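You operate a simulated robot arm through the tools that you are given. There is no shell and no other tool.

Carry out the task below with a simulated robot arm. There is one attempt and no reset: what you move stays moved.

JOB
Cool the mould: heat off, dial to 90, fan on till under 40 C, then set it on the mat.
Fine: Stop the fan when it is cool; the other moulds stay.
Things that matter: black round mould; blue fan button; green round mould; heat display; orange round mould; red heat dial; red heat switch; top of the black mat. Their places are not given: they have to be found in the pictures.

The check looks at the end state, three seconds after you hand in, the way a careful person would. Anything else that was tipped, shoved, dropped, spilled or broken makes it a failure.

ROBOT AND FRAMES
A 7-joint arm with a two-finger parallel gripper, fixed in place. Base frame: the origin is at the foot of the arm, x ahead of it, y to its left, z up; the work surface is at about z = 0. Readings come in m, degrees, newtons and seconds.
With the tool pointing down near the work surface it reaches from about 0.24 to 0.62 m from the base axis. Its first joint turns from -66.0 to 66.0 degrees. Payload 2.6 kg.
Tool frame: the origin (TCP) lies between the finger pads and is the grasp point; the fingertips stand 0.03 m ahead of it; z points along the fingers, y is the line along which they close. The gripper opens to 0.094 m. The fingers are 0.028 m wide and 0.01 m thick; the gripper's body (0.05 by 0.096 m) begins 0.055 m behind the TCP.
Orientation is that of the tool frame in the base frame, as a unit quaternion [w, x, y, z]. With the fingers straight down and closing along the base's y, the tool's x points along the base's -x, its y along +y and its z along -z.

CONTROLS
- The arm moves only by the tool arm_command. Its argument "targets" is text: rows parted by semicolons, each of 7 numbers parted by spaces: the turn, a rotation vector about the tool's x, y, z in units of 120 degrees (1.0 is 120 degrees), then the shift along the tool's x, y, z in units of 200 mm (1.0 is 200 mm), then the opening, from 0 (shut) to 1 (fully open). In form: rx ry rz x y z claw; .... A call has 1 to 20 rows; each row is the pose to reach, as a shift and turn from the pose commanded when the call began, along the tool's axes at that moment. A call with a number of a shift or a turn outside -1 to 1 is refused whole. Rows are played at 5 a second. More than 0.05 m and 8.6 degrees between two rows, or a gripper value outside its range, and nothing of the call is played. Where a pose cannot be reached the arm comes as near as it can. A force on the tool above 40 N (or 10 N above the force at the start of the call, whichever is more), or a blocked arm, ends the call early, and 0.2 s more pass. The fingers move at their own pace (about 0.072 m/s each) and stop on an object; they squeeze with about 23 N. The grip force told is the motor's: it shows also when the fingers shut on nothing. Time passes only in rows, and 0.2 s behind the last, so rows that repeat a pose let the fingers close. The reply holds the time, the measured pose of the TCP, the force on the tool along the base axes, the opening and the grip force, in the units named above and with some noise, with the torque about the TCP (base axes, N m) and any sound that the robot's microphone picked up.
- Cameras (640 x 400 px; columns grow to the right, rows downward): "scene" is fixed at [0.0339, 0.4261, 0.5737]; the picture's right is [-0.82, -0.57, 0.00], its down [-0.28, 0.40, -0.87] and it looks along [0.50, -0.72, -0.48] (base axes); focal length 328 px, centre (320, 200). "wrist" rides on the gripper at [0.076, 0.014, -0.102] in the tool frame; the picture's right is [-0.18, 0.98, 0.00], its down [-0.75, -0.14, -0.64] and it looks along [-0.63, -0.12, 0.77] (tool axes); focal length 243 px, centre (320, 200).
- camera(camera): a new picture of that camera. It takes no simulated time.
- point_at(camera, pixels): for up to 12 pixels [column, row] of the newest picture of that camera ("zoom" is the newest enlarged one), the place [x, y, z] in the base frame of the surface seen there, good to about 0.002 m. It takes no simulated time.
- close_up(camera, box): a new picture of the part [left, top, right, bottom] of that camera's present view, enlarged. It takes no simulated time.
- job_done(): hands the job in; it is judged then, once.

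Open the gripper and draw the arm clear of the work before you hand the job in, unless the task says otherwise.

The tools are called as name(argument=value, ...) on one line, values as JSON. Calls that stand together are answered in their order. arm_command: Moves the arm, as the interface text tells. Its arguments: {"type":"object","properties":{"targets":{"type":"string"}},"required":["targets"]} The other tools are called the same way: camera (camera) takes a picture; point_at (camera, pixels) gives the place of the surface under pixels of a picture; close_up (camera, box) takes an enlarged picture of a part of a camera's view; job_done () hands the job in.

At the start:

```text
time_s: 0.0
tcp_pos: [0.4041, -0.1378, 0.3202]
tcp_rot: [0.0, 0.0, 1.0, 0.0]
contact_force: [0.6, -0.7, -0.3]
torque: [0.0, 0.03, -0.02]
width: 0.0941
grasp_force: 0.1
```

scene: 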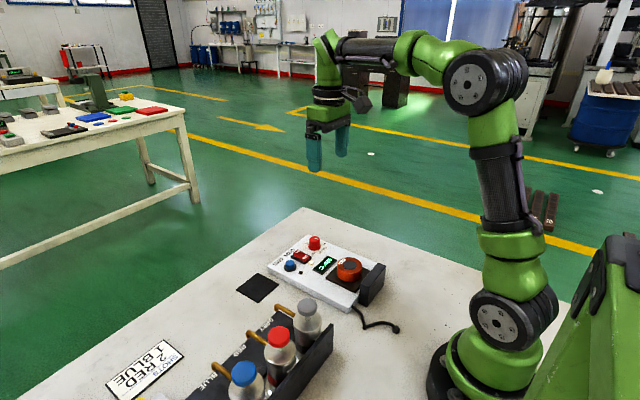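
wrist: 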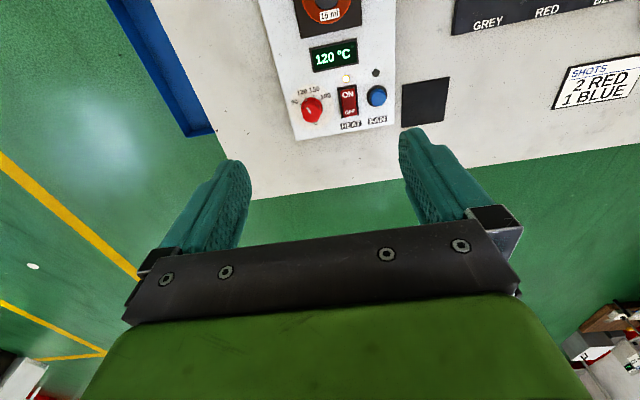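

The scene shows the heater unit around (330,268) with a red dial, red switch, blue button, display and a mould on the hot plate. I'll take enlarged pictures for detail.

close_up(camera="scene", box=[220, 220, 400, 332])

close_up(camera="wrist", box=[240, 0, 480, 150])

```text
3.56 times, centred on (310, 276) of scene
```

zoom: 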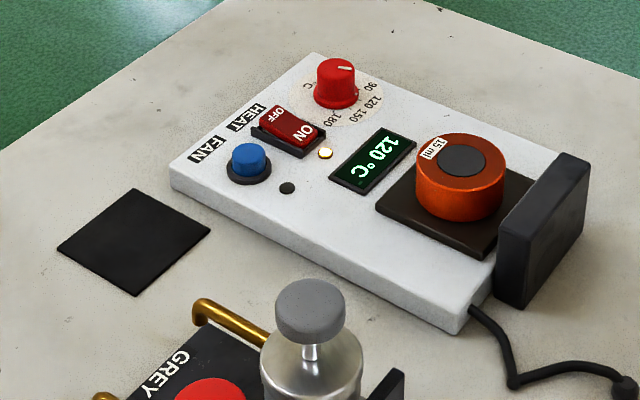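

```text
2.67 times, centred on (360, 75) of wrist
```

zoom: 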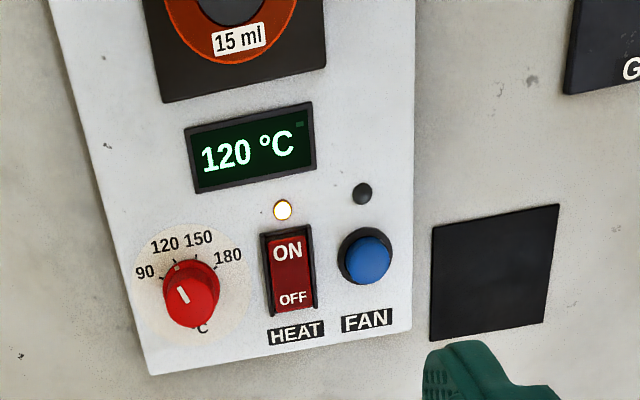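

The mould on the hot plate is the orange one (15 ml), the display reads 120 °C, the heat LED is lit and the dial points near 120. Next I'll read the places of the parts in the scene picture.

close_up(camera="scene", box=[220, 220, 400, 332])

close_up(camera="scene", box=[80, 280, 360, 400])

point_at(camera="scene", pixels=[[314, 239], [314, 246], [301, 257], [290, 264], [348, 266], [349, 275], [325, 264], [258, 288], [372, 275], [304, 237], [269, 268], [350, 310]])

point_at(camera="wrist", pixels=[[312, 105], [310, 118], [348, 93], [348, 111], [377, 95], [334, 55], [325, 3], [425, 102], [345, 78], [375, 72]])

```text
3.56 times, centred on (310, 276) of scene
```

zoom: 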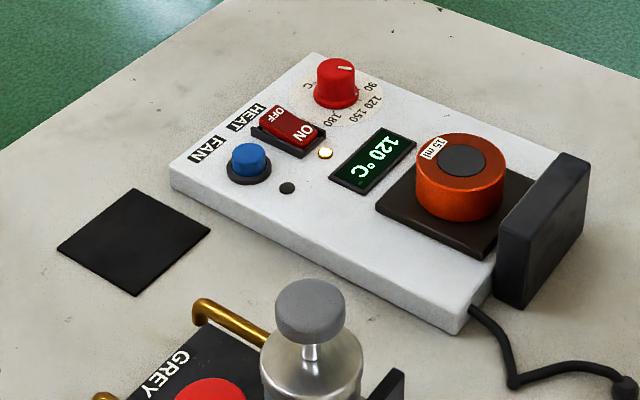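

```text
2.29 times, centred on (220, 340) of scene
```

zoom: 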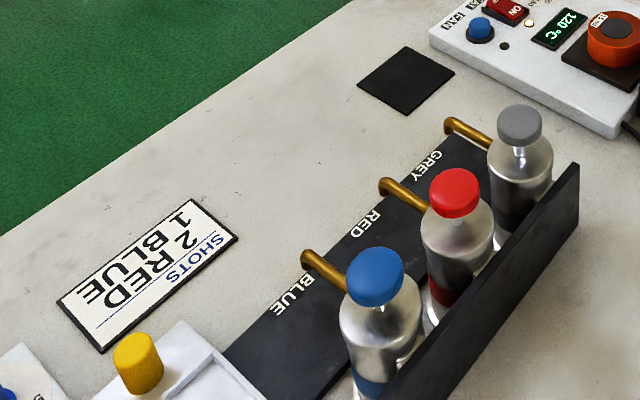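

```text
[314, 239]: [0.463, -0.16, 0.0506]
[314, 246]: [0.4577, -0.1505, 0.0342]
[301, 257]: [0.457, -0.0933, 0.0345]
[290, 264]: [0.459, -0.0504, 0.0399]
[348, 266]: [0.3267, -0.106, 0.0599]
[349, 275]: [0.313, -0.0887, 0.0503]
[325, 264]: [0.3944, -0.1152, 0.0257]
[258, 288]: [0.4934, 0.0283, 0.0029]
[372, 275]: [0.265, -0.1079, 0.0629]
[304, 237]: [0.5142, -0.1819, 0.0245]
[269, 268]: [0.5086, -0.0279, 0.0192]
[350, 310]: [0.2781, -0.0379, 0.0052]
```

```text
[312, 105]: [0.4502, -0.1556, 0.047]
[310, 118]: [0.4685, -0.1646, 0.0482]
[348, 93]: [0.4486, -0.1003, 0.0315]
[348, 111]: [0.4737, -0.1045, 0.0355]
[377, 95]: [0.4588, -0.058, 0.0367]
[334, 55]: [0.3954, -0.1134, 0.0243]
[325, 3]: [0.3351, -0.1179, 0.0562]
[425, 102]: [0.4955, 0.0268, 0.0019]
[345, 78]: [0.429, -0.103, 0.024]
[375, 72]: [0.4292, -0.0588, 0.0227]
```

I found the parts: dial at about (0.458,-0.157), switch with its OFF end raised at about (0.474,-0.104), fan button at about (0.459,-0.055), mat at about (0.495,0.028). The green and black moulds aren't visible yet, so I move the arm in +y, high above everything, to look for them.

arm_command(targets="0 0 0 0 0.2 0 1; 0 0 0 0 0.4 0 1; 0 0 0 0 0.6 0 1; 0 0 0 0 0.8 0 1; 0 0 0 0 1.0 0 1")

camera(camera="wrist")

```text
time_s: 1.2
tcp_pos: [0.4064, 0.063, 0.3199]
tcp_rot: [0.001, 0.0, 1.0, -0.001]
contact_force: [0.0, -0.1, 0.0]
torque: [0.0, 0.0, -0.03]
width: 0.0942
grasp_force: 0.1
```

```text
taken
```

wrist: 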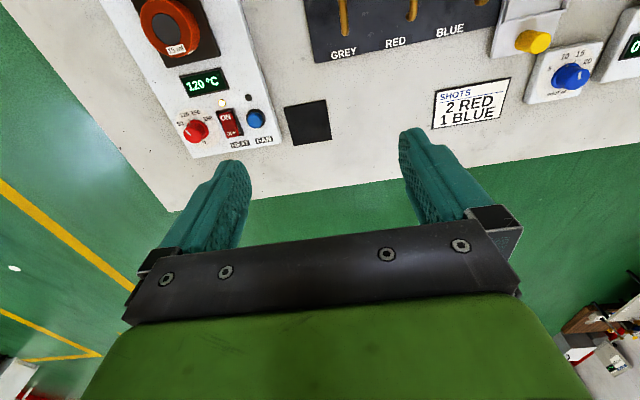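

No green or black mould so far, but more devices show up on the right (x>500 px). I move further in +y and back toward the base to see the rest of the table.

arm_command(targets="0 0 0 0.1 0.2 0 1; 0 0 0 0.2 0.4 0 1; 0 0 0 0.3 0.6 0 1; 0 0 0 0.4 0.75 0 1; 0 0 0 0.5 0.85 0 1")

camera(camera="wrist")

camera(camera="scene")

```text
time_s: 2.4
tcp_pos: [0.3033, 0.2322, 0.3215]
tcp_rot: [0.0, -0.001, 1.0, 0.0]
contact_force: [0.0, -0.5, 0.7]
torque: [-0.01, 0.0, 0.02]
width: 0.0939
grasp_force: 0.0
```

```text
taken
```

wrist: 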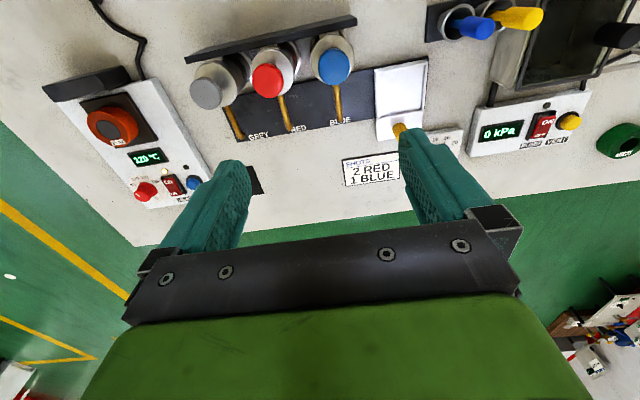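

```text
taken
```

scene: 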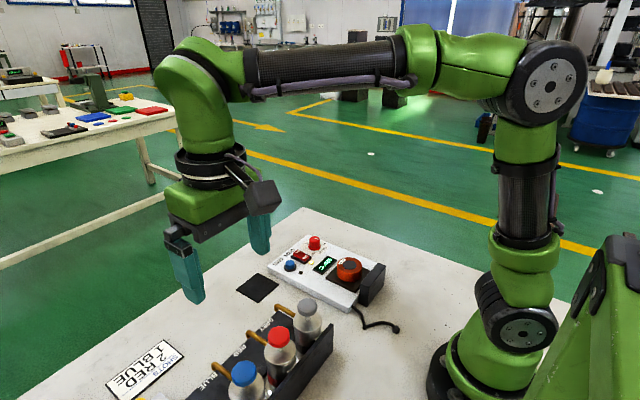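

The green mould (about 620,140) and a black round one (about 615,35) sit far away on the +y side near the vacuum unit, so they won't be touched. The orange mould on the hot plate is the one to cool; I go back toward the heater panel.

arm_command(targets="0 0 0 -0.1 -0.2 0 1; 0 0 0 -0.2 -0.4 0 1; 0 0 0 -0.3 -0.6 0 1; 0 0 0 -0.4 -0.8 0 1; 0 0 0 -0.5 -1.0 0 1")

arm_command(targets="0 0 0 0 -0.2 0.1 1; 0 0 0 0 -0.4 0.2 1; 0 0 0 0 -0.6 0.35 1; 0 0 0 0 -0.7 0.5 1; 0 0 0 0 -0.7 0.6 1")

camera(camera="wrist")

```text
time_s: 3.6
tcp_pos: [0.4041, 0.0283, 0.3225]
tcp_rot: [-0.001, -0.001, 1.0, 0.0]
contact_force: [0.3, -0.4, 0.0]
torque: [0.01, 0.02, 0.0]
width: 0.094
grasp_force: 0.1
```

```text
time_s: 4.8
tcp_pos: [0.4031, -0.1066, 0.2003]
tcp_rot: [0.0, 0.001, 1.0, -0.001]
contact_force: [-0.7, -0.6, 0.7]
torque: [0.02, -0.01, 0.01]
width: 0.0942
grasp_force: 0.0
```

```text
taken
```

wrist: 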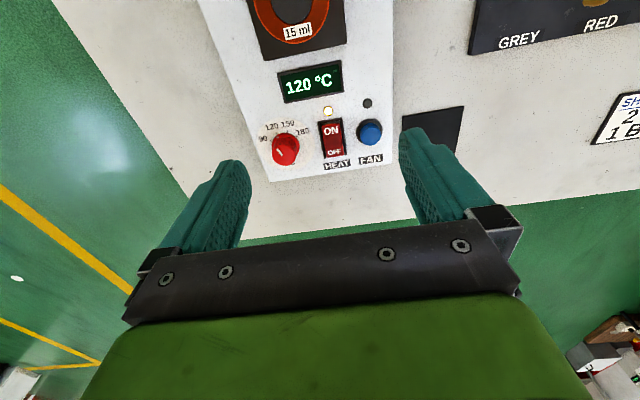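

The panel is clearly in view; I enlarge the knob area to read the dial angle and measure the switch and button.

close_up(camera="wrist", box=[248, 90, 408, 190])

point_at(camera="wrist", pixels=[[285, 143], [285, 155], [278, 150], [292, 150], [332, 129], [333, 153], [333, 141], [370, 132], [365, 132], [376, 131], [328, 111], [367, 103]])

```text
4.00 times, centred on (328, 140) of wrist
```

zoom: 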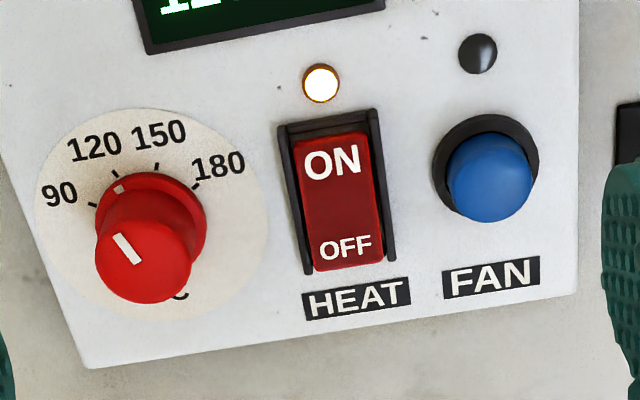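

```text
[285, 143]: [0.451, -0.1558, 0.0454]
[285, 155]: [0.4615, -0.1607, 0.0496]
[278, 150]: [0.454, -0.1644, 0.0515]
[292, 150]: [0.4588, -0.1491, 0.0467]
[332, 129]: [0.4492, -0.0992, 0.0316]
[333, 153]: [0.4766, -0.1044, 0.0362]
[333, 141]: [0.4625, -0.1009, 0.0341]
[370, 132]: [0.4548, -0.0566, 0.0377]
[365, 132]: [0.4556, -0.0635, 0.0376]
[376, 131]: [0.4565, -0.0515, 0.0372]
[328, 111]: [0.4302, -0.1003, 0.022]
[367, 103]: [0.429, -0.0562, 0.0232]
```

I read precise places in the enlarged picture: ticks, the knob's mark, knob outline, and the switch and button edges.

point_at(camera="zoom", pixels=[[93, 205], [115, 172], [156, 168], [195, 188], [118, 189], [117, 237], [135, 261], [145, 255], [100, 262], [190, 255], [150, 300], [145, 225]])

point_at(camera="zoom", pixels=[[305, 260], [385, 255], [340, 264], [345, 245], [330, 165], [325, 140], [490, 180], [490, 150], [490, 215], [450, 185], [530, 180], [60, 195]])

```text
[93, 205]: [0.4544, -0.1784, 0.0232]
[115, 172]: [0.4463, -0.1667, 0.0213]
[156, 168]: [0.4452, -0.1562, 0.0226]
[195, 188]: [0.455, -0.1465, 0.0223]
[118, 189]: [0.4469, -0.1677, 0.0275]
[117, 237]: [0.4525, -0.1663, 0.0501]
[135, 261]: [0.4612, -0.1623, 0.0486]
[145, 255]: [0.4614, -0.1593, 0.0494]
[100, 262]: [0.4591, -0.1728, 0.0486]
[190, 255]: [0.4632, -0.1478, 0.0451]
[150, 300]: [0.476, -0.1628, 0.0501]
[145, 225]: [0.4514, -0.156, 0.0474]
```

```text
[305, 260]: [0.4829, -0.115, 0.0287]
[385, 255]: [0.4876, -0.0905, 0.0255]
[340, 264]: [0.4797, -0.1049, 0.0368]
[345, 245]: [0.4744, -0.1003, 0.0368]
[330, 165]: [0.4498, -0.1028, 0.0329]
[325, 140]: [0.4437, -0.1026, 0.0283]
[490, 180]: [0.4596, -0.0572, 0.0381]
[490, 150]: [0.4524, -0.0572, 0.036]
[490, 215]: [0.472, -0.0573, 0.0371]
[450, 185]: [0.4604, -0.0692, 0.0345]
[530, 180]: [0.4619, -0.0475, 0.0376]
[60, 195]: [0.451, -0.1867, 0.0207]
```

The OFF end of the rocker is raised (z≈0.037 at x≈0.48) versus ON end (z≈0.031), and its centre is about (0.4625,-0.102). I close the fingers and go above the OFF end at z≈0.11 to check alignment.

arm_command(targets="0 0 0 -0.14 0.01 0.15 0; 0 0 0 -0.28 0.02 0.30 0; 0 0 0 -0.41 0.03 0.45 0; 0 0 0 -0.41 0.03 0.45 0; 0 0 0 -0.41 0.03 0.45 0")

camera(camera="wrist")

close_up(camera="scene", box=[240, 200, 400, 300])

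```text
time_s: 6.0
tcp_pos: [0.4868, -0.0997, 0.1127]
tcp_rot: [0.0, 0.0, 1.0, 0.001]
contact_force: [-0.5, 0.6, 0.2]
torque: [-0.01, 0.0, -0.01]
width: 0.0002
grasp_force: 23.4
```

```text
taken
```

wrist: 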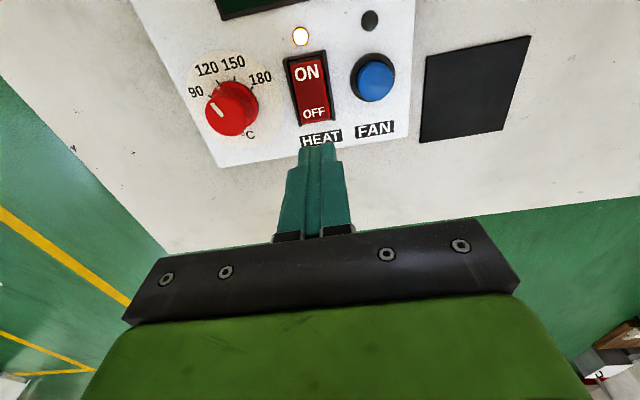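

```text
4.00 times, centred on (320, 250) of scene
```

zoom: 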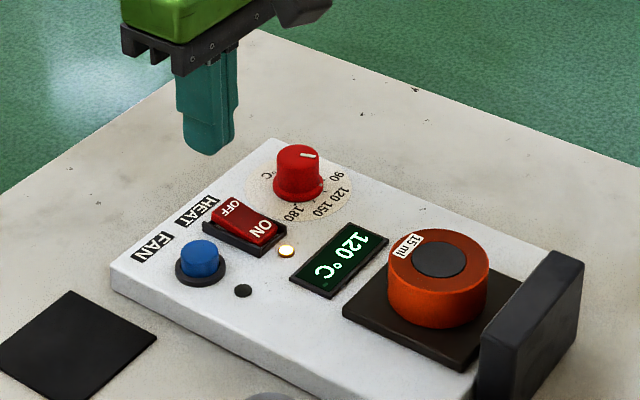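

The fingers are shut above the OFF end. I measure again from this closer view before pressing.

close_up(camera="wrist", box=[180, 20, 420, 170])

point_at(camera="wrist", pixels=[[296, 75], [318, 74], [303, 118], [326, 113], [314, 112], [307, 74], [311, 93], [375, 80], [375, 66], [375, 94], [359, 80], [392, 80]])

point_at(camera="wrist", pixels=[[217, 110], [230, 92], [207, 110], [245, 110], [230, 132], [228, 115], [203, 99], [217, 84], [236, 80], [253, 87]])

```text
2.67 times, centred on (300, 95) of wrist
```

zoom: 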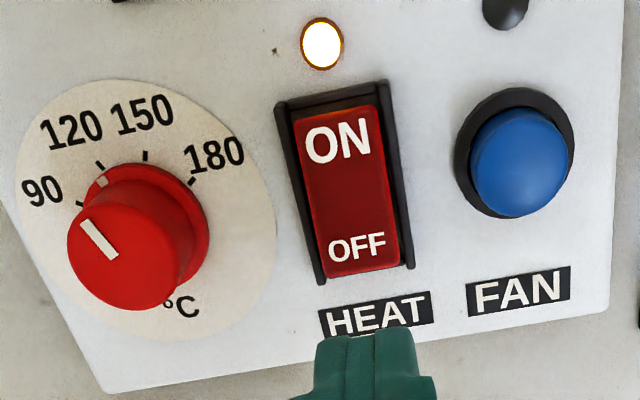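

```text
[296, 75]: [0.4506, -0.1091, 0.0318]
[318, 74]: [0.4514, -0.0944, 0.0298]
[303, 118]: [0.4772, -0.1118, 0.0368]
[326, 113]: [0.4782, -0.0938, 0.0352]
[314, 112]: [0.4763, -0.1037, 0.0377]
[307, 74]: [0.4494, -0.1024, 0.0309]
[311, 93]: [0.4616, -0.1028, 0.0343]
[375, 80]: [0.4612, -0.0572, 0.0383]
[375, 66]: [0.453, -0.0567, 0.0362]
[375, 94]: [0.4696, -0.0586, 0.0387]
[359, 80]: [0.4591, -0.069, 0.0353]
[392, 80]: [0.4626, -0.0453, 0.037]
```

```text
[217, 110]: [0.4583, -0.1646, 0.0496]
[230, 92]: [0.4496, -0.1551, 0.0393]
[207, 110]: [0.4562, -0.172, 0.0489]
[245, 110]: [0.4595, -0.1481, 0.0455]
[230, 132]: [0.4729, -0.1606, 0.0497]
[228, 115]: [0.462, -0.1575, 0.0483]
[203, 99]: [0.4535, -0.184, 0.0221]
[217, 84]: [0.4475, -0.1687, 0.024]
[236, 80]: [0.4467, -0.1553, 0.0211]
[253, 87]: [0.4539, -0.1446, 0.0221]
```

The switch centre is (0.462,-0.1025). I press straight down with the shut fingers at x≈0.484 on the OFF end, slowly, then lift again.

arm_command(targets="0 0 0 0.01 0 0.1 0; 0 0 0 0.01 0 0.16 0; 0 0 0 0.01 0 0.19 0; 0 0 0 0.01 0 0.205 0; 0 0 0 0.01 0 0.215 0; 0 0 0 0.01 0 0.225 0; 0 0 0 0.01 0 0.235 0; 0 0 0 0.01 0 0.245 0; 0 0 0 0.01 0 0.25 0")

close_up(camera="wrist", box=[180, 20, 420, 170])

```text
time_s: 8.0
tcp_pos: [0.4857, -0.1009, 0.0628]
tcp_rot: [0.003, 0.001, 1.0, -0.001]
contact_force: [-6.2, 0.3, 27.6]
torque: [0.01, 0.55, -0.01]
width: 0.0
grasp_force: 23.2
```

```text
2.67 times, centred on (300, 95) of wrist
```

zoom: 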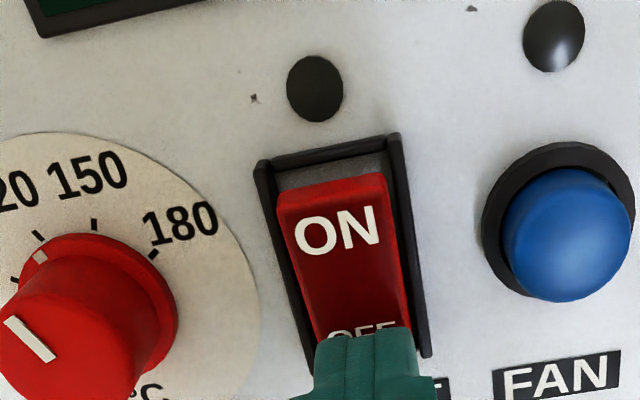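

The heat LED is dark and the ON end now stands up, so the heat is off. I lift straight up and move above the dial at about (0.461,-0.160), opening the fingers part way.

arm_command(targets="0 0 0 0 0 -0.1 0; 0 0 0 0 0 -0.3 0; 0 0 0 0.06 -0.15 -0.3 0.3; 0 0 0 0.115 -0.29 -0.3 0.55; 0 0 0 0.115 -0.29 -0.3 0.55")

camera(camera="wrist")

close_up(camera="scene", box=[240, 200, 400, 300])

```text
time_s: 9.2
tcp_pos: [0.4632, -0.1599, 0.121]
tcp_rot: [-0.001, -0.001, 1.0, -0.001]
contact_force: [0.0, 0.9, 0.1]
torque: [-0.03, 0.02, -0.01]
width: 0.0519
grasp_force: 0.1
```

```text
taken
```

wrist: 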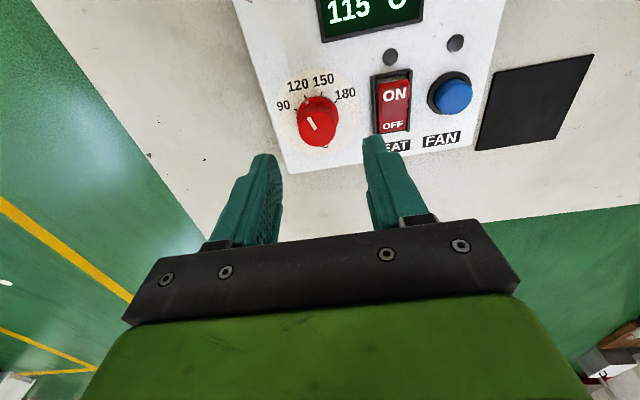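

```text
4.00 times, centred on (320, 250) of scene
```

zoom: 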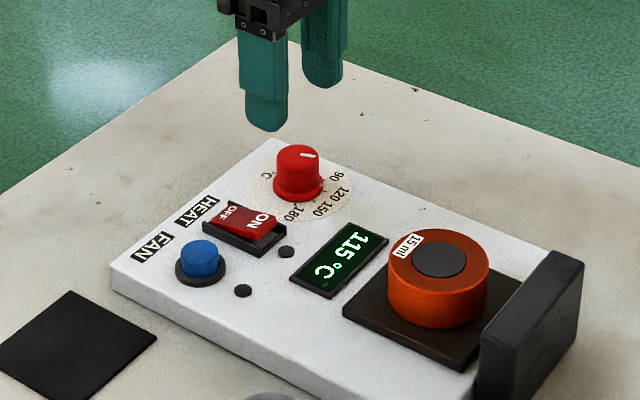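

The display shows 115 °C and falling. I measure the knob closely from here to set the grip and the turn.

close_up(camera="wrist", box=[250, 60, 394, 150])

point_at(camera="zoom", pixels=[[255, 265], [270, 290], [215, 285], [365, 285], [300, 370], [290, 290], [247, 195], [200, 215], [245, 170], [310, 155], [378, 180], [300, 250]])

```text
4.44 times, centred on (322, 105) of wrist
```

zoom: 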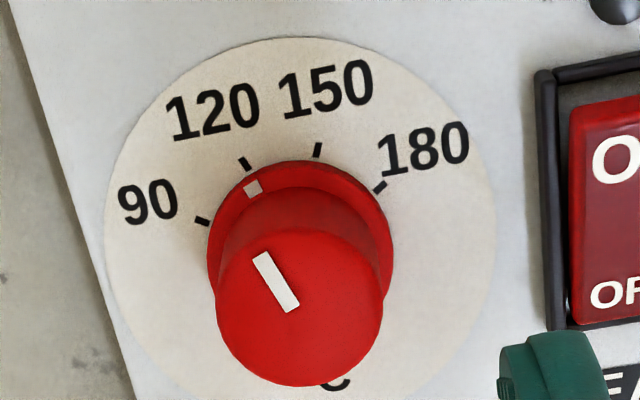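

```text
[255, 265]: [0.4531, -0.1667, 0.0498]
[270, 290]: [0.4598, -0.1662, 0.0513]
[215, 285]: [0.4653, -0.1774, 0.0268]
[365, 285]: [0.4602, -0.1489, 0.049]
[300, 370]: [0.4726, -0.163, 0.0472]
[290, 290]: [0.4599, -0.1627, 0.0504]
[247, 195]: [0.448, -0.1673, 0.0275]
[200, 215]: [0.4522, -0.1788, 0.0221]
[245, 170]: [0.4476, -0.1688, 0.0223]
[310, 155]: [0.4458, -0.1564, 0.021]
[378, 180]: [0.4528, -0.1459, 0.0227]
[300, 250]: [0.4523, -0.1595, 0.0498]
```

The white mark on the flange (about 253,188 in the zoom) sits at the 120 tick (245,165); the 90 tick is at (202,221), which is roughly 37–40° further counter‑clockwise. I lower onto the knob and close the fingers on it.

arm_command(targets="0 0 0 -0.005 -0.006 0.1 0.55; 0 0 0 -0.005 -0.006 0.19 0.55; 0 0 0 -0.005 -0.006 0.24 0.55; 0 0 0 -0.005 -0.006 0.28 0.55; 0 0 0 -0.005 -0.006 0.28 0; 0 0 0 -0.005 -0.006 0.28 0; 0 0 0 -0.005 -0.006 0.28 0")

camera(camera="wrist")

close_up(camera="scene", box=[240, 200, 400, 300])

```text
time_s: 10.8
tcp_pos: [0.4647, -0.1614, 0.0657]
tcp_rot: [-0.001, 0.0, 1.0, -0.002]
contact_force: [3.2, -14.8, -7.6]
torque: [0.11, -0.21, 0.03]
width: 0.0284
grasp_force: 44.8
```

```text
taken
```

wrist: 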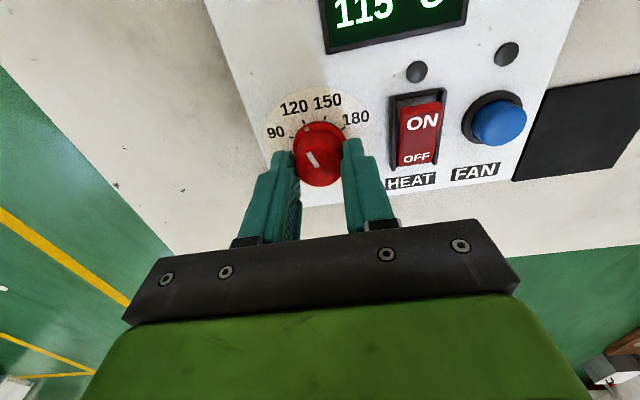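

```text
4.00 times, centred on (320, 250) of scene
```

zoom: 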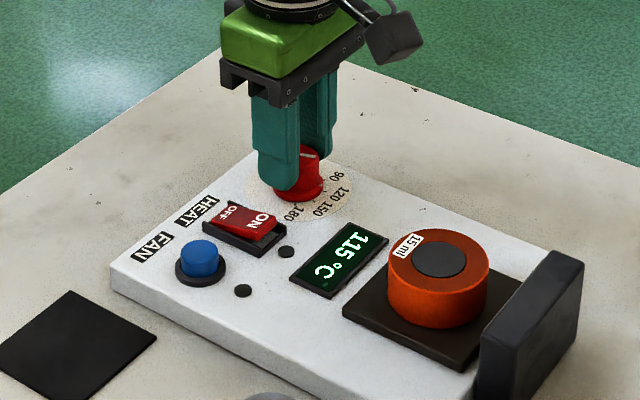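

The fingers hold the knob (width 0.028, some sideways force -15 N in y, so the knob's centre lies slightly further toward -y). I check the knob's position relative to the fingers before turning.

close_up(camera="wrist", box=[250, 80, 410, 180])

point_at(camera="wrist", pixels=[[313, 160], [318, 184], [318, 140], [300, 160], [336, 158], [291, 137], [304, 122], [326, 118], [346, 127], [310, 127], [283, 155], [352, 143]])

```text
4.00 times, centred on (330, 130) of wrist
```

zoom: 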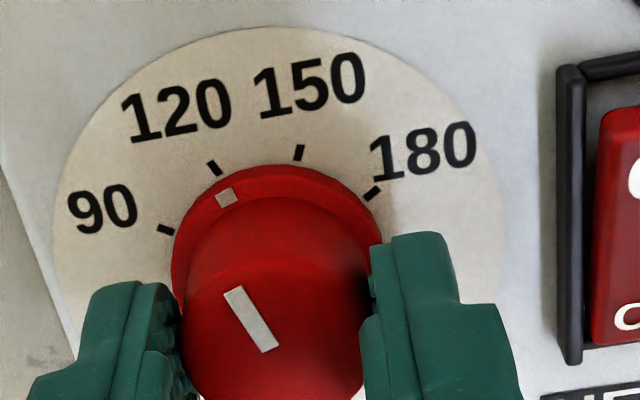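

```text
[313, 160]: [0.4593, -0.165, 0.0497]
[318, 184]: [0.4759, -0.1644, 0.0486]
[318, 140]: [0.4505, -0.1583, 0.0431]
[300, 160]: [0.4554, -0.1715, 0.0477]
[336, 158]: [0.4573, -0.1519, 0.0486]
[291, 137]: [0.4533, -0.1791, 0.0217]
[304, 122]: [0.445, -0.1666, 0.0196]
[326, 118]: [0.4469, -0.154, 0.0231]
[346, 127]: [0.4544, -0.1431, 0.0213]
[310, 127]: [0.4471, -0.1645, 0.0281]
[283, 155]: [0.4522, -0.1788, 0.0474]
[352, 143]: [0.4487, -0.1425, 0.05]
```

The knob sits centred between the fingers; mark at about the 120 tick. I now turn it 40° counter‑clockwise (seen from above) toward 90 in 4° steps, with a 1 mm shift to -y to relax the side force.

arm_command(targets="0 0 -0.0333 0 -0.005 0 0; 0 0 -0.0667 0 -0.005 0 0; 0 0 -0.1 0 -0.005 0 0; 0 0 -0.1333 0 -0.005 0 0; 0 0 -0.1667 0 -0.005 0 0; 0 0 -0.2 0 -0.005 0 0; 0 0 -0.2333 0 -0.005 0 0; 0 0 -0.2667 0 -0.005 0 0; 0 0 -0.3 0 -0.005 0 0; 0 0 -0.3333 0 -0.005 0 0; 0 0 -0.3333 0 -0.005 0 0")

camera(camera="wrist")

close_up(camera="scene", box=[240, 200, 400, 300])

```text
time_s: 13.2
tcp_pos: [0.4654, -0.1599, 0.0649]
tcp_rot: [0.001, -0.345, 0.939, -0.001]
contact_force: [20.1, -0.6, -6.1]
torque: [0.32, -0.45, 0.04]
width: 0.0288
grasp_force: 44.6
```

```text
taken
```

wrist: 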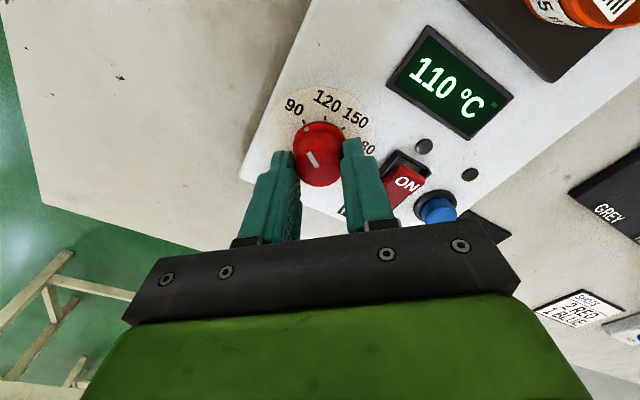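

```text
4.00 times, centred on (320, 250) of scene
```

zoom: 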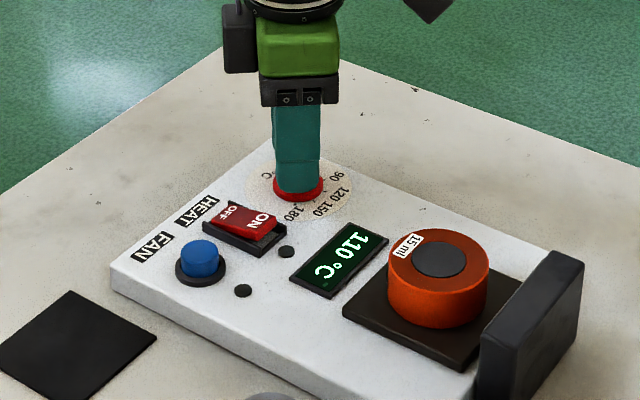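

The wrist turned by 40°; the knob seems to have turned along with it. I enlarge the dial to check the mark against the 90 tick.

close_up(camera="wrist", box=[260, 80, 388, 160])

```text
5.00 times, centred on (324, 120) of wrist
```

zoom: 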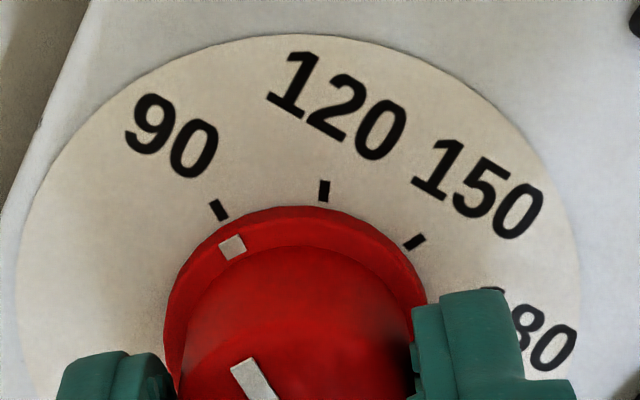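

The mark (232,247) is near the 90 tick (219,210). I check with 3D points, since the raised flange shifts with perspective.

point_at(camera="zoom", pixels=[[232, 247], [227, 243], [238, 250], [219, 210], [323, 191], [414, 242], [217, 207], [323, 186], [230, 248], [324, 195]])

```text
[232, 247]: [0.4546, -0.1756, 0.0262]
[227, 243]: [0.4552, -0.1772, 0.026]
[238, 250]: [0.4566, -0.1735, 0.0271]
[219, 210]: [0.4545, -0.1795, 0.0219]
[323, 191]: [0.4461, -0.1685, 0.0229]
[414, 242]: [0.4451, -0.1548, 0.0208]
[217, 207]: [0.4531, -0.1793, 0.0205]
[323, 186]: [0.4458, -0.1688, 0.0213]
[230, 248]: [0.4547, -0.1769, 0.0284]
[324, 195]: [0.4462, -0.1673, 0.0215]
```

By 3D points the mark is at about 62° and the 90 tick at about 62° around the dial, so the dial is at 90. I open the fingers a little, lift off and turn the wrist back.

arm_command(targets="0 0 0 0 0 0 0.45; 0 0 0 0 0 0 0.45; 0 0 0 0 0 -0.05 0.45; 0 0 0 0 0 -0.15 0.45; 0 0 0 0 0 -0.3 0.45; 0 0 0.0667 0 0 -0.3 0.2; 0 0 0.1333 0 0 -0.3 0; 0 0 0.2 0 0 -0.3 0; 0 0 0.2667 0 0 -0.3 0; 0 0 0.3333 0 0 -0.3 0; 0 0 0.3333 0 0 -0.3 0")

camera(camera="wrist")

close_up(camera="scene", box=[240, 200, 400, 300])

```text
time_s: 15.6
tcp_pos: [0.463, -0.1624, 0.1252]
tcp_rot: [0.0, 0.001, 1.0, -0.001]
contact_force: [0.4, -0.5, -0.6]
torque: [0.02, -0.01, 0.0]
width: 0.0001
grasp_force: 23.3
```

```text
taken
```

wrist: 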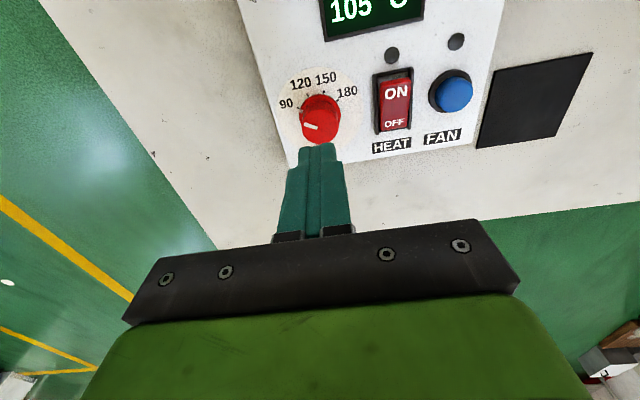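

```text
4.00 times, centred on (320, 250) of scene
```

zoom: 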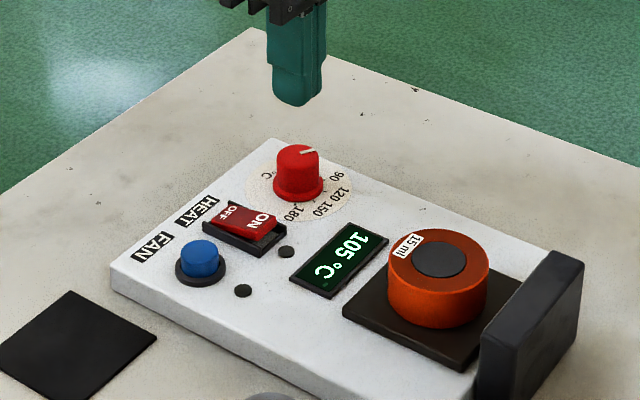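

I enlarge the dial to confirm it stayed at 90 after release.

close_up(camera="wrist", box=[250, 60, 394, 150])

point_at(camera="zoom", pixels=[[216, 218], [200, 215], [245, 172], [310, 157], [380, 182], [270, 292]])

```text
4.44 times, centred on (322, 105) of wrist
```

zoom: 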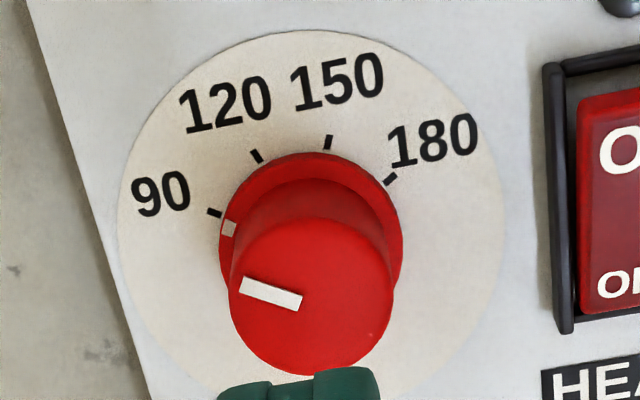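

```text
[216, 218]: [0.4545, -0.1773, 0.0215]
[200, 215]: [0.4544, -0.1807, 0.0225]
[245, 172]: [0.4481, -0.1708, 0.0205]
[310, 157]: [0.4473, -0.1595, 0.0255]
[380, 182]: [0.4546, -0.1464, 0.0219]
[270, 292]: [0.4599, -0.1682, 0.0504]
```

I get the mark and 90 tick at their exact pixels in this zoom: mark (229,229), tick (214,213).

point_at(camera="zoom", pixels=[[229, 229], [227, 231], [232, 227], [214, 213], [212, 212], [257, 156], [328, 142], [390, 180], [244, 287], [300, 300], [270, 293], [248, 290]])

```text
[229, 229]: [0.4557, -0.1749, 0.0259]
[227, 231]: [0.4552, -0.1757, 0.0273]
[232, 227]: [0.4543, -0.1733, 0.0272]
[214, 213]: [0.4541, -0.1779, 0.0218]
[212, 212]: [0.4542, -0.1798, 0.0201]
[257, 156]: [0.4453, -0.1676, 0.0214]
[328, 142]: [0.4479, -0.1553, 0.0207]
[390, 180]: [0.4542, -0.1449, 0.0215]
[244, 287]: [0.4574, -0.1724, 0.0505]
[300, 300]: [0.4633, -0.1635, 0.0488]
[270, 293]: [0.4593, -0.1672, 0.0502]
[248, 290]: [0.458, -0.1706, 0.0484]
```

Using the camera geometry the mark comes out at 60.3° versus the 90 tick at 60°, so the dial is right on 90. Next I move above the fan button at about (0.461,-0.0573), press it once slowly with the shut fingers and lift off.

arm_command(targets="0 0 0 0.002 0.175 0 0; 0 0 0 0.004 0.35 0 0; 0 0 0 0.005 0.5235 0 0; 0 0 0 0.005 0.5235 0.1 0; 0 0 0 0.005 0.5235 0.2 0; 0 0 0 0.005 0.5235 0.25 0; 0 0 0 0.005 0.5235 0.265 0; 0 0 0 0.005 0.5235 0.28 0; 0 0 0 0.005 0.5235 0.288 0; 0 0 0 0.005 0.5235 0.296 0; 0 0 0 0.005 0.5235 0.304 0; 0 0 0 0.005 0.5235 0.28 0; 0 0 0 0.005 0.5235 0.2 0")

camera(camera="wrist")

close_up(camera="scene", box=[240, 200, 400, 300])

```text
time_s: 18.4
tcp_pos: [0.4614, -0.0564, 0.0834]
tcp_rot: [0.001, 0.0, 1.0, 0.0]
contact_force: [-0.1, -0.5, 0.2]
torque: [0.01, -0.02, 0.0]
width: 0.0001
grasp_force: 23.3
heard: click
```

```text
taken
```

wrist: 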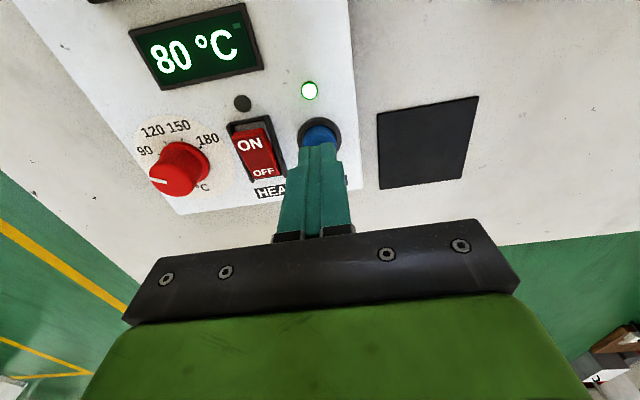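

```text
4.00 times, centred on (320, 250) of scene
```

zoom: 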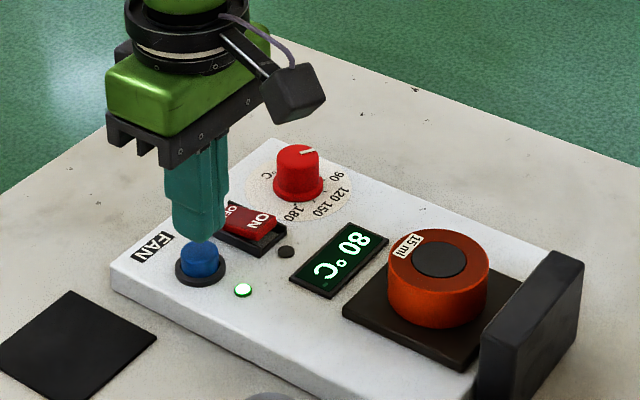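

A click was heard, the fan LED is green and the display reads 80 °C. I hold still above the button and wait while it cools.

arm_command(targets="0 0 0 0 0 0 0; 0 0 0 0 0 0 0; 0 0 0 0 0 0 0; 0 0 0 0 0 0 0; 0 0 0 0 0 0 0; 0 0 0 0 0 0 0; 0 0 0 0 0 0 0; 0 0 0 0 0 0 0; 0 0 0 0 0 0 0; 0 0 0 0 0 0 0")

close_up(camera="scene", box=[240, 200, 400, 300])

```text
time_s: 20.6
tcp_pos: [0.4615, -0.0563, 0.0838]
tcp_rot: [0.0, 0.0, 1.0, -0.001]
contact_force: [-0.3, 0.1, 0.9]
torque: [0.03, 0.0, 0.0]
width: 0.0
grasp_force: 23.2
```

```text
4.00 times, centred on (320, 250) of scene
```

zoom: 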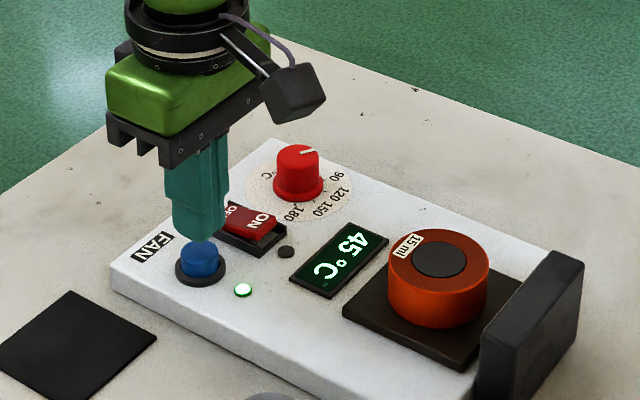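

The display now reads 45 °C, still with the fan on. I wait one more second and look again.

arm_command(targets="0 0 0 0 0 0 0; 0 0 0 0 0 0 0; 0 0 0 0 0 0 0; 0 0 0 0 0 0 0; 0 0 0 0 0 0 0")

close_up(camera="scene", box=[240, 200, 400, 300])

```text
time_s: 21.8
tcp_pos: [0.4622, -0.0568, 0.0826]
tcp_rot: [-0.001, 0.0, 1.0, 0.0]
contact_force: [0.1, -1.1, -0.4]
torque: [-0.02, 0.03, 0.01]
width: 0.0
grasp_force: 23.0
```

```text
4.00 times, centred on (320, 250) of scene
```

zoom: 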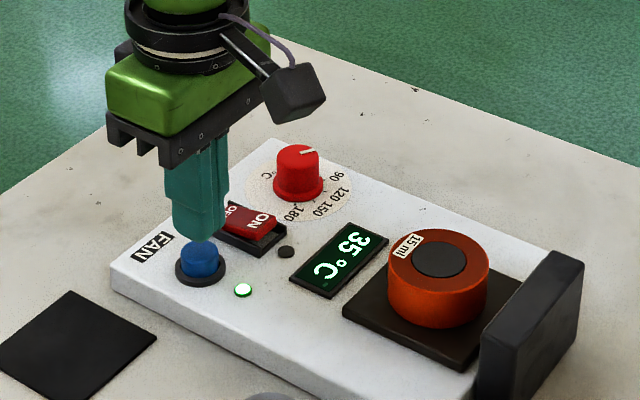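

The display reads 35 °C, under 40. I press the fan button once more to stop the fan, with the same stroke, and lift high.

arm_command(targets="0 0 0 0 0 0.05 0; 0 0 0 0 0 0.065 0; 0 0 0 0 0 0.08 0; 0 0 0 0 0 0.088 0; 0 0 0 0 0 0.096 0; 0 0 0 0 0 0.104 0; 0 0 0 0 0 0.08 0; 0 0 0 0 0 0 0; 0 0 0 0 0 -0.2 0; 0 0 0 0 0 -0.4 0")

camera(camera="wrist")

close_up(camera="scene", box=[240, 200, 400, 300])

```text
time_s: 24.0
tcp_pos: [0.4605, -0.0584, 0.1661]
tcp_rot: [-0.001, -0.001, 1.0, -0.001]
contact_force: [0.1, 0.1, -0.2]
torque: [-0.02, -0.02, 0.03]
width: 0.0
grasp_force: 23.1
heard: click
```

```text
taken
```

wrist: 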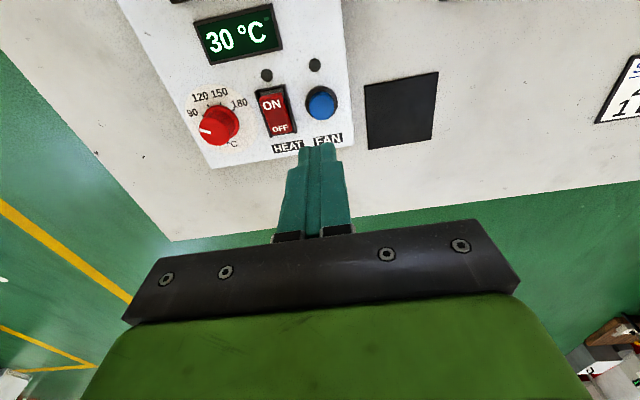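

```text
4.00 times, centred on (320, 250) of scene
```

zoom: 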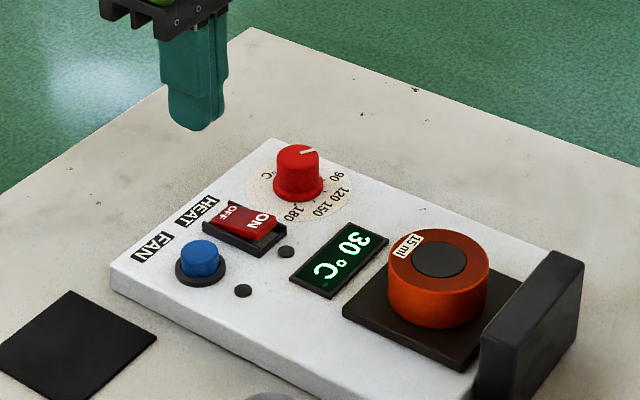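

The fan LED is dark, the display shows 30 °C, heat is off, dial is at 90. Now I move above the orange mould with the gripper opening, and look at it.

arm_command(targets="0 0 0 0.15 -0.06 -0.08 0.2; 0 0 0 0.3 -0.12 -0.08 0.6; 0 0 0 0.45 -0.18 -0.08 1; 0 0 0 0.6 -0.2385 -0.08 1; 0 0 0 0.6 -0.2385 -0.08 1")

camera(camera="wrist")

camera(camera="scene")

```text
time_s: 25.2
tcp_pos: [0.3394, -0.105, 0.182]
tcp_rot: [0.001, 0.0, 1.0, -0.001]
contact_force: [0.0, -1.1, -0.6]
torque: [-0.02, 0.02, 0.0]
width: 0.094
grasp_force: 0.0
```

```text
taken
```

wrist: 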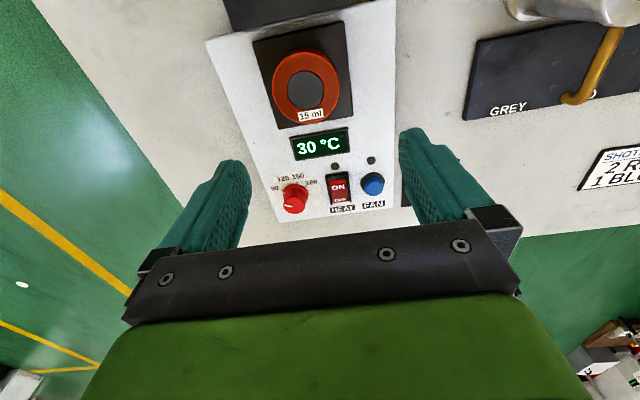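

```text
taken
```

scene: 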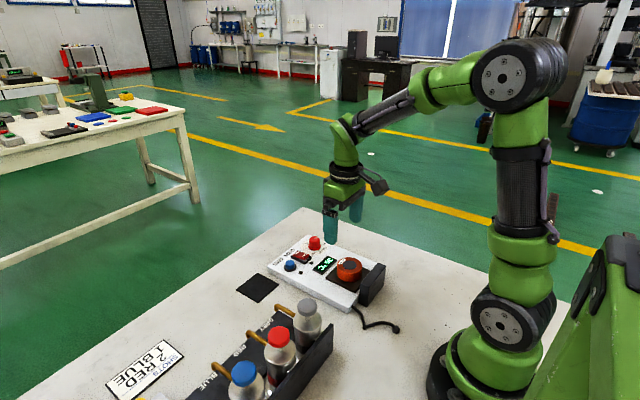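

The orange mould is seen at about (307,88). I enlarge it and measure its outline, the plate and the fan box.

close_up(camera="wrist", box=[224, 20, 384, 120])

point_at(camera="wrist", pixels=[[275, 85], [338, 80], [305, 55], [308, 118], [306, 90], [290, 90], [323, 87], [258, 45], [346, 25], [279, 127], [352, 117], [300, 28]])

```text
4.00 times, centred on (304, 70) of wrist
```

zoom: 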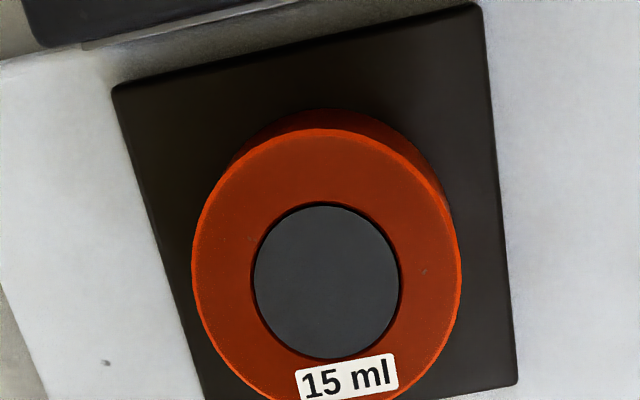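

```text
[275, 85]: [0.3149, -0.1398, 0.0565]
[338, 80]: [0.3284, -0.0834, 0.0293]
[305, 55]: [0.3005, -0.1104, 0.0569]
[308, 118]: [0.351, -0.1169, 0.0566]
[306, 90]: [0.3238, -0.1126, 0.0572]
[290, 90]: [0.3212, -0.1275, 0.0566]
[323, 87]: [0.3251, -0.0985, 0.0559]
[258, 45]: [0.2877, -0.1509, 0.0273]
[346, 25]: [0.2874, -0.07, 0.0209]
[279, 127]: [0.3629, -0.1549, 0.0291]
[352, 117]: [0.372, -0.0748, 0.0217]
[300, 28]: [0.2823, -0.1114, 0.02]
```

The mould's top is at z≈0.057, its edges run from x≈0.2985 to 0.352 and y≈-0.1395 to -0.086, so the centre is about (0.325,-0.1125) and diameter about 0.053. I also measure the mat corners and rack in the scene view.

close_up(camera="scene", box=[220, 240, 380, 340])

point_at(camera="zoom", pixels=[[151, 138], [68, 202], [156, 250], [234, 180], [152, 193], [190, 130], [185, 150], [460, 120], [480, 80], [430, 140], [500, 150], [225, 255]])

```text
4.00 times, centred on (300, 290) of scene
```

zoom: 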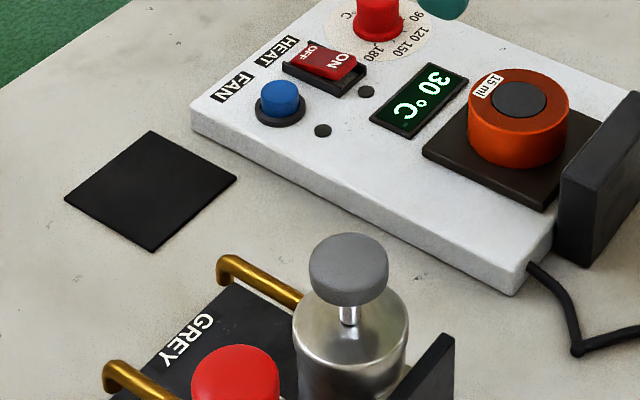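

```text
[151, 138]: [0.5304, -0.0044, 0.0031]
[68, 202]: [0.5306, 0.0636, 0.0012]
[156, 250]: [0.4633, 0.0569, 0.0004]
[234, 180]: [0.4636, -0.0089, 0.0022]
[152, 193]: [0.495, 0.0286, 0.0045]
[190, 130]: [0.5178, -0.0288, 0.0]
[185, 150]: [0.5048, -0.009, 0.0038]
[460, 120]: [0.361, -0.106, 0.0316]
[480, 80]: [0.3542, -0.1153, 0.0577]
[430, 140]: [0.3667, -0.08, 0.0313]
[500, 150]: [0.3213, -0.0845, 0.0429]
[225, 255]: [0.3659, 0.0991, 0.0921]
```

The mat spans x 0.463–0.5305, y about -0.007–0.060 (centre ≈ (0.497,0.027)), and the unit's side is at y≈-0.03. I descend over the mould with the fingers open, stopping with the tips at z≈0.035, just above the plate.

arm_command(targets="0 0 0 0.05 -0.025 0.1 1; 0 0 0 0.085 -0.0425 0.25 1; 0 0 0 0.085 -0.0425 0.38 1; 0 0 0 0.085 -0.0425 0.48 1; 0 0 0 0.085 -0.0425 0.54 1; 0 0 0 0.085 -0.0425 0.575 1; 0 0 0 0.085 -0.0425 0.575 1")

camera(camera="wrist")

close_up(camera="scene", box=[270, 210, 430, 310])

```text
time_s: 26.8
tcp_pos: [0.3246, -0.1123, 0.0662]
tcp_rot: [-0.001, 0.0, 1.0, 0.0]
contact_force: [0.2, -1.0, 1.2]
torque: [0.0, -0.01, 0.01]
width: 0.0939
grasp_force: 0.1
```

```text
taken
```

wrist: 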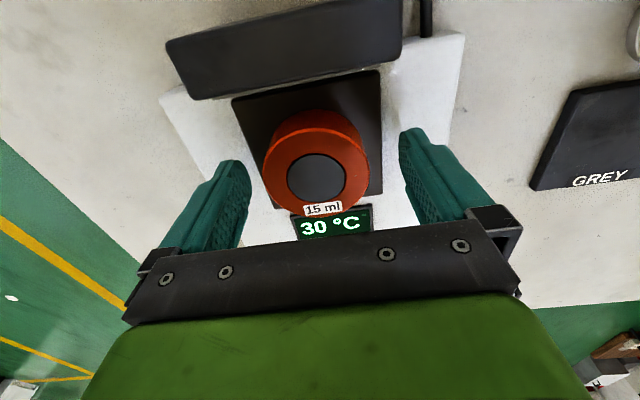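

```text
4.00 times, centred on (350, 260) of scene
```

zoom: 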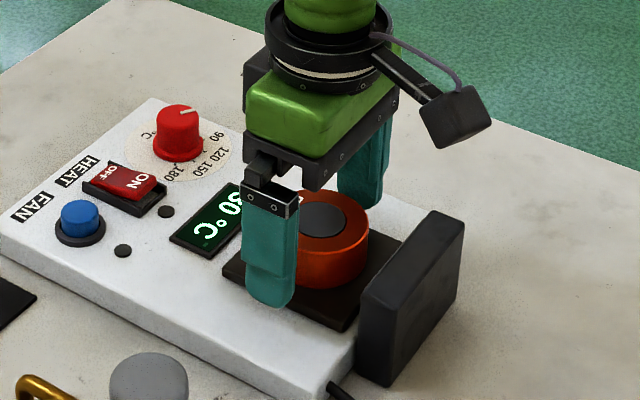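

The mould sits between the fingers, its rim centre at about (315,176), so it lies ~2.5 mm toward -y of the tool. I correct that and close the fingers gently on it.

arm_command(targets="0 0 0 0.008 -0.0125 0 1; 0 0 0 0.008 -0.0125 0 0.75; 0 0 0 0.008 -0.0125 0 0.65; 0 0 0 0.008 -0.0125 0 0.4; 0 0 0 0.008 -0.0125 0 0.4; 0 0 0 0.008 -0.0125 0 0; 0 0 0 0.008 -0.0125 0 0")

camera(camera="wrist")

```text
time_s: 28.4
tcp_pos: [0.3227, -0.1156, 0.0667]
tcp_rot: [0.001, -0.001, 1.0, 0.0]
contact_force: [0.7, -0.2, -0.1]
torque: [0.01, -0.02, 0.0]
width: 0.0591
grasp_force: 23.0
```

```text
taken
```

wrist: 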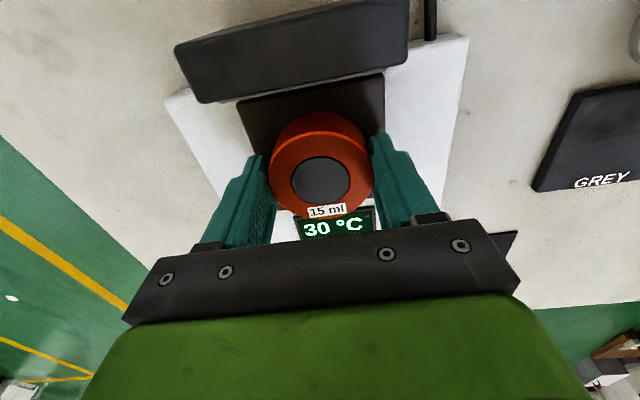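

The grip is on (width 0.059, grip 23 N). I measure where the mould's centre lies relative to the tool before lifting, since the mat is only ~0.068 wide.

close_up(camera="wrist", box=[240, 120, 400, 220])

point_at(camera="zoom", pixels=[[320, 65], [320, 95], [320, 360], [135, 230], [510, 230], [322, 240], [322, 160], [322, 320], [220, 240], [430, 240]])

```text
4.00 times, centred on (320, 170) of wrist
```

zoom: 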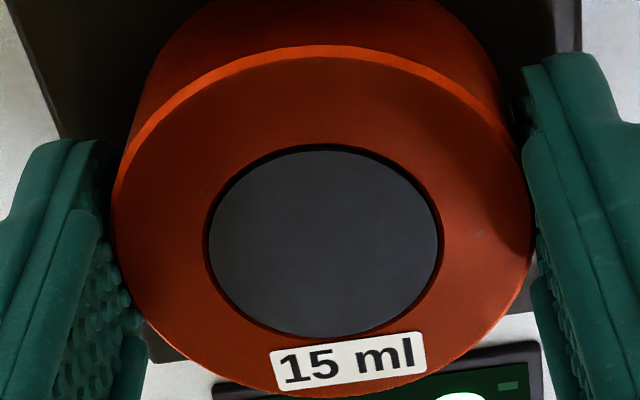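

```text
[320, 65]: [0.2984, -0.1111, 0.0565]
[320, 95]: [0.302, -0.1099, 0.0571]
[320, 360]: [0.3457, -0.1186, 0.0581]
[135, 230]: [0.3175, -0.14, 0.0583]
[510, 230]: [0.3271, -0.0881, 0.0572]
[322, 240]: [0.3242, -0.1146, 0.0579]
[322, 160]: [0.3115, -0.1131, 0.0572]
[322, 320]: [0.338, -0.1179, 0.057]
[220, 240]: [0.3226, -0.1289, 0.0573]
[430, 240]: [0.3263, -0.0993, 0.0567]
```

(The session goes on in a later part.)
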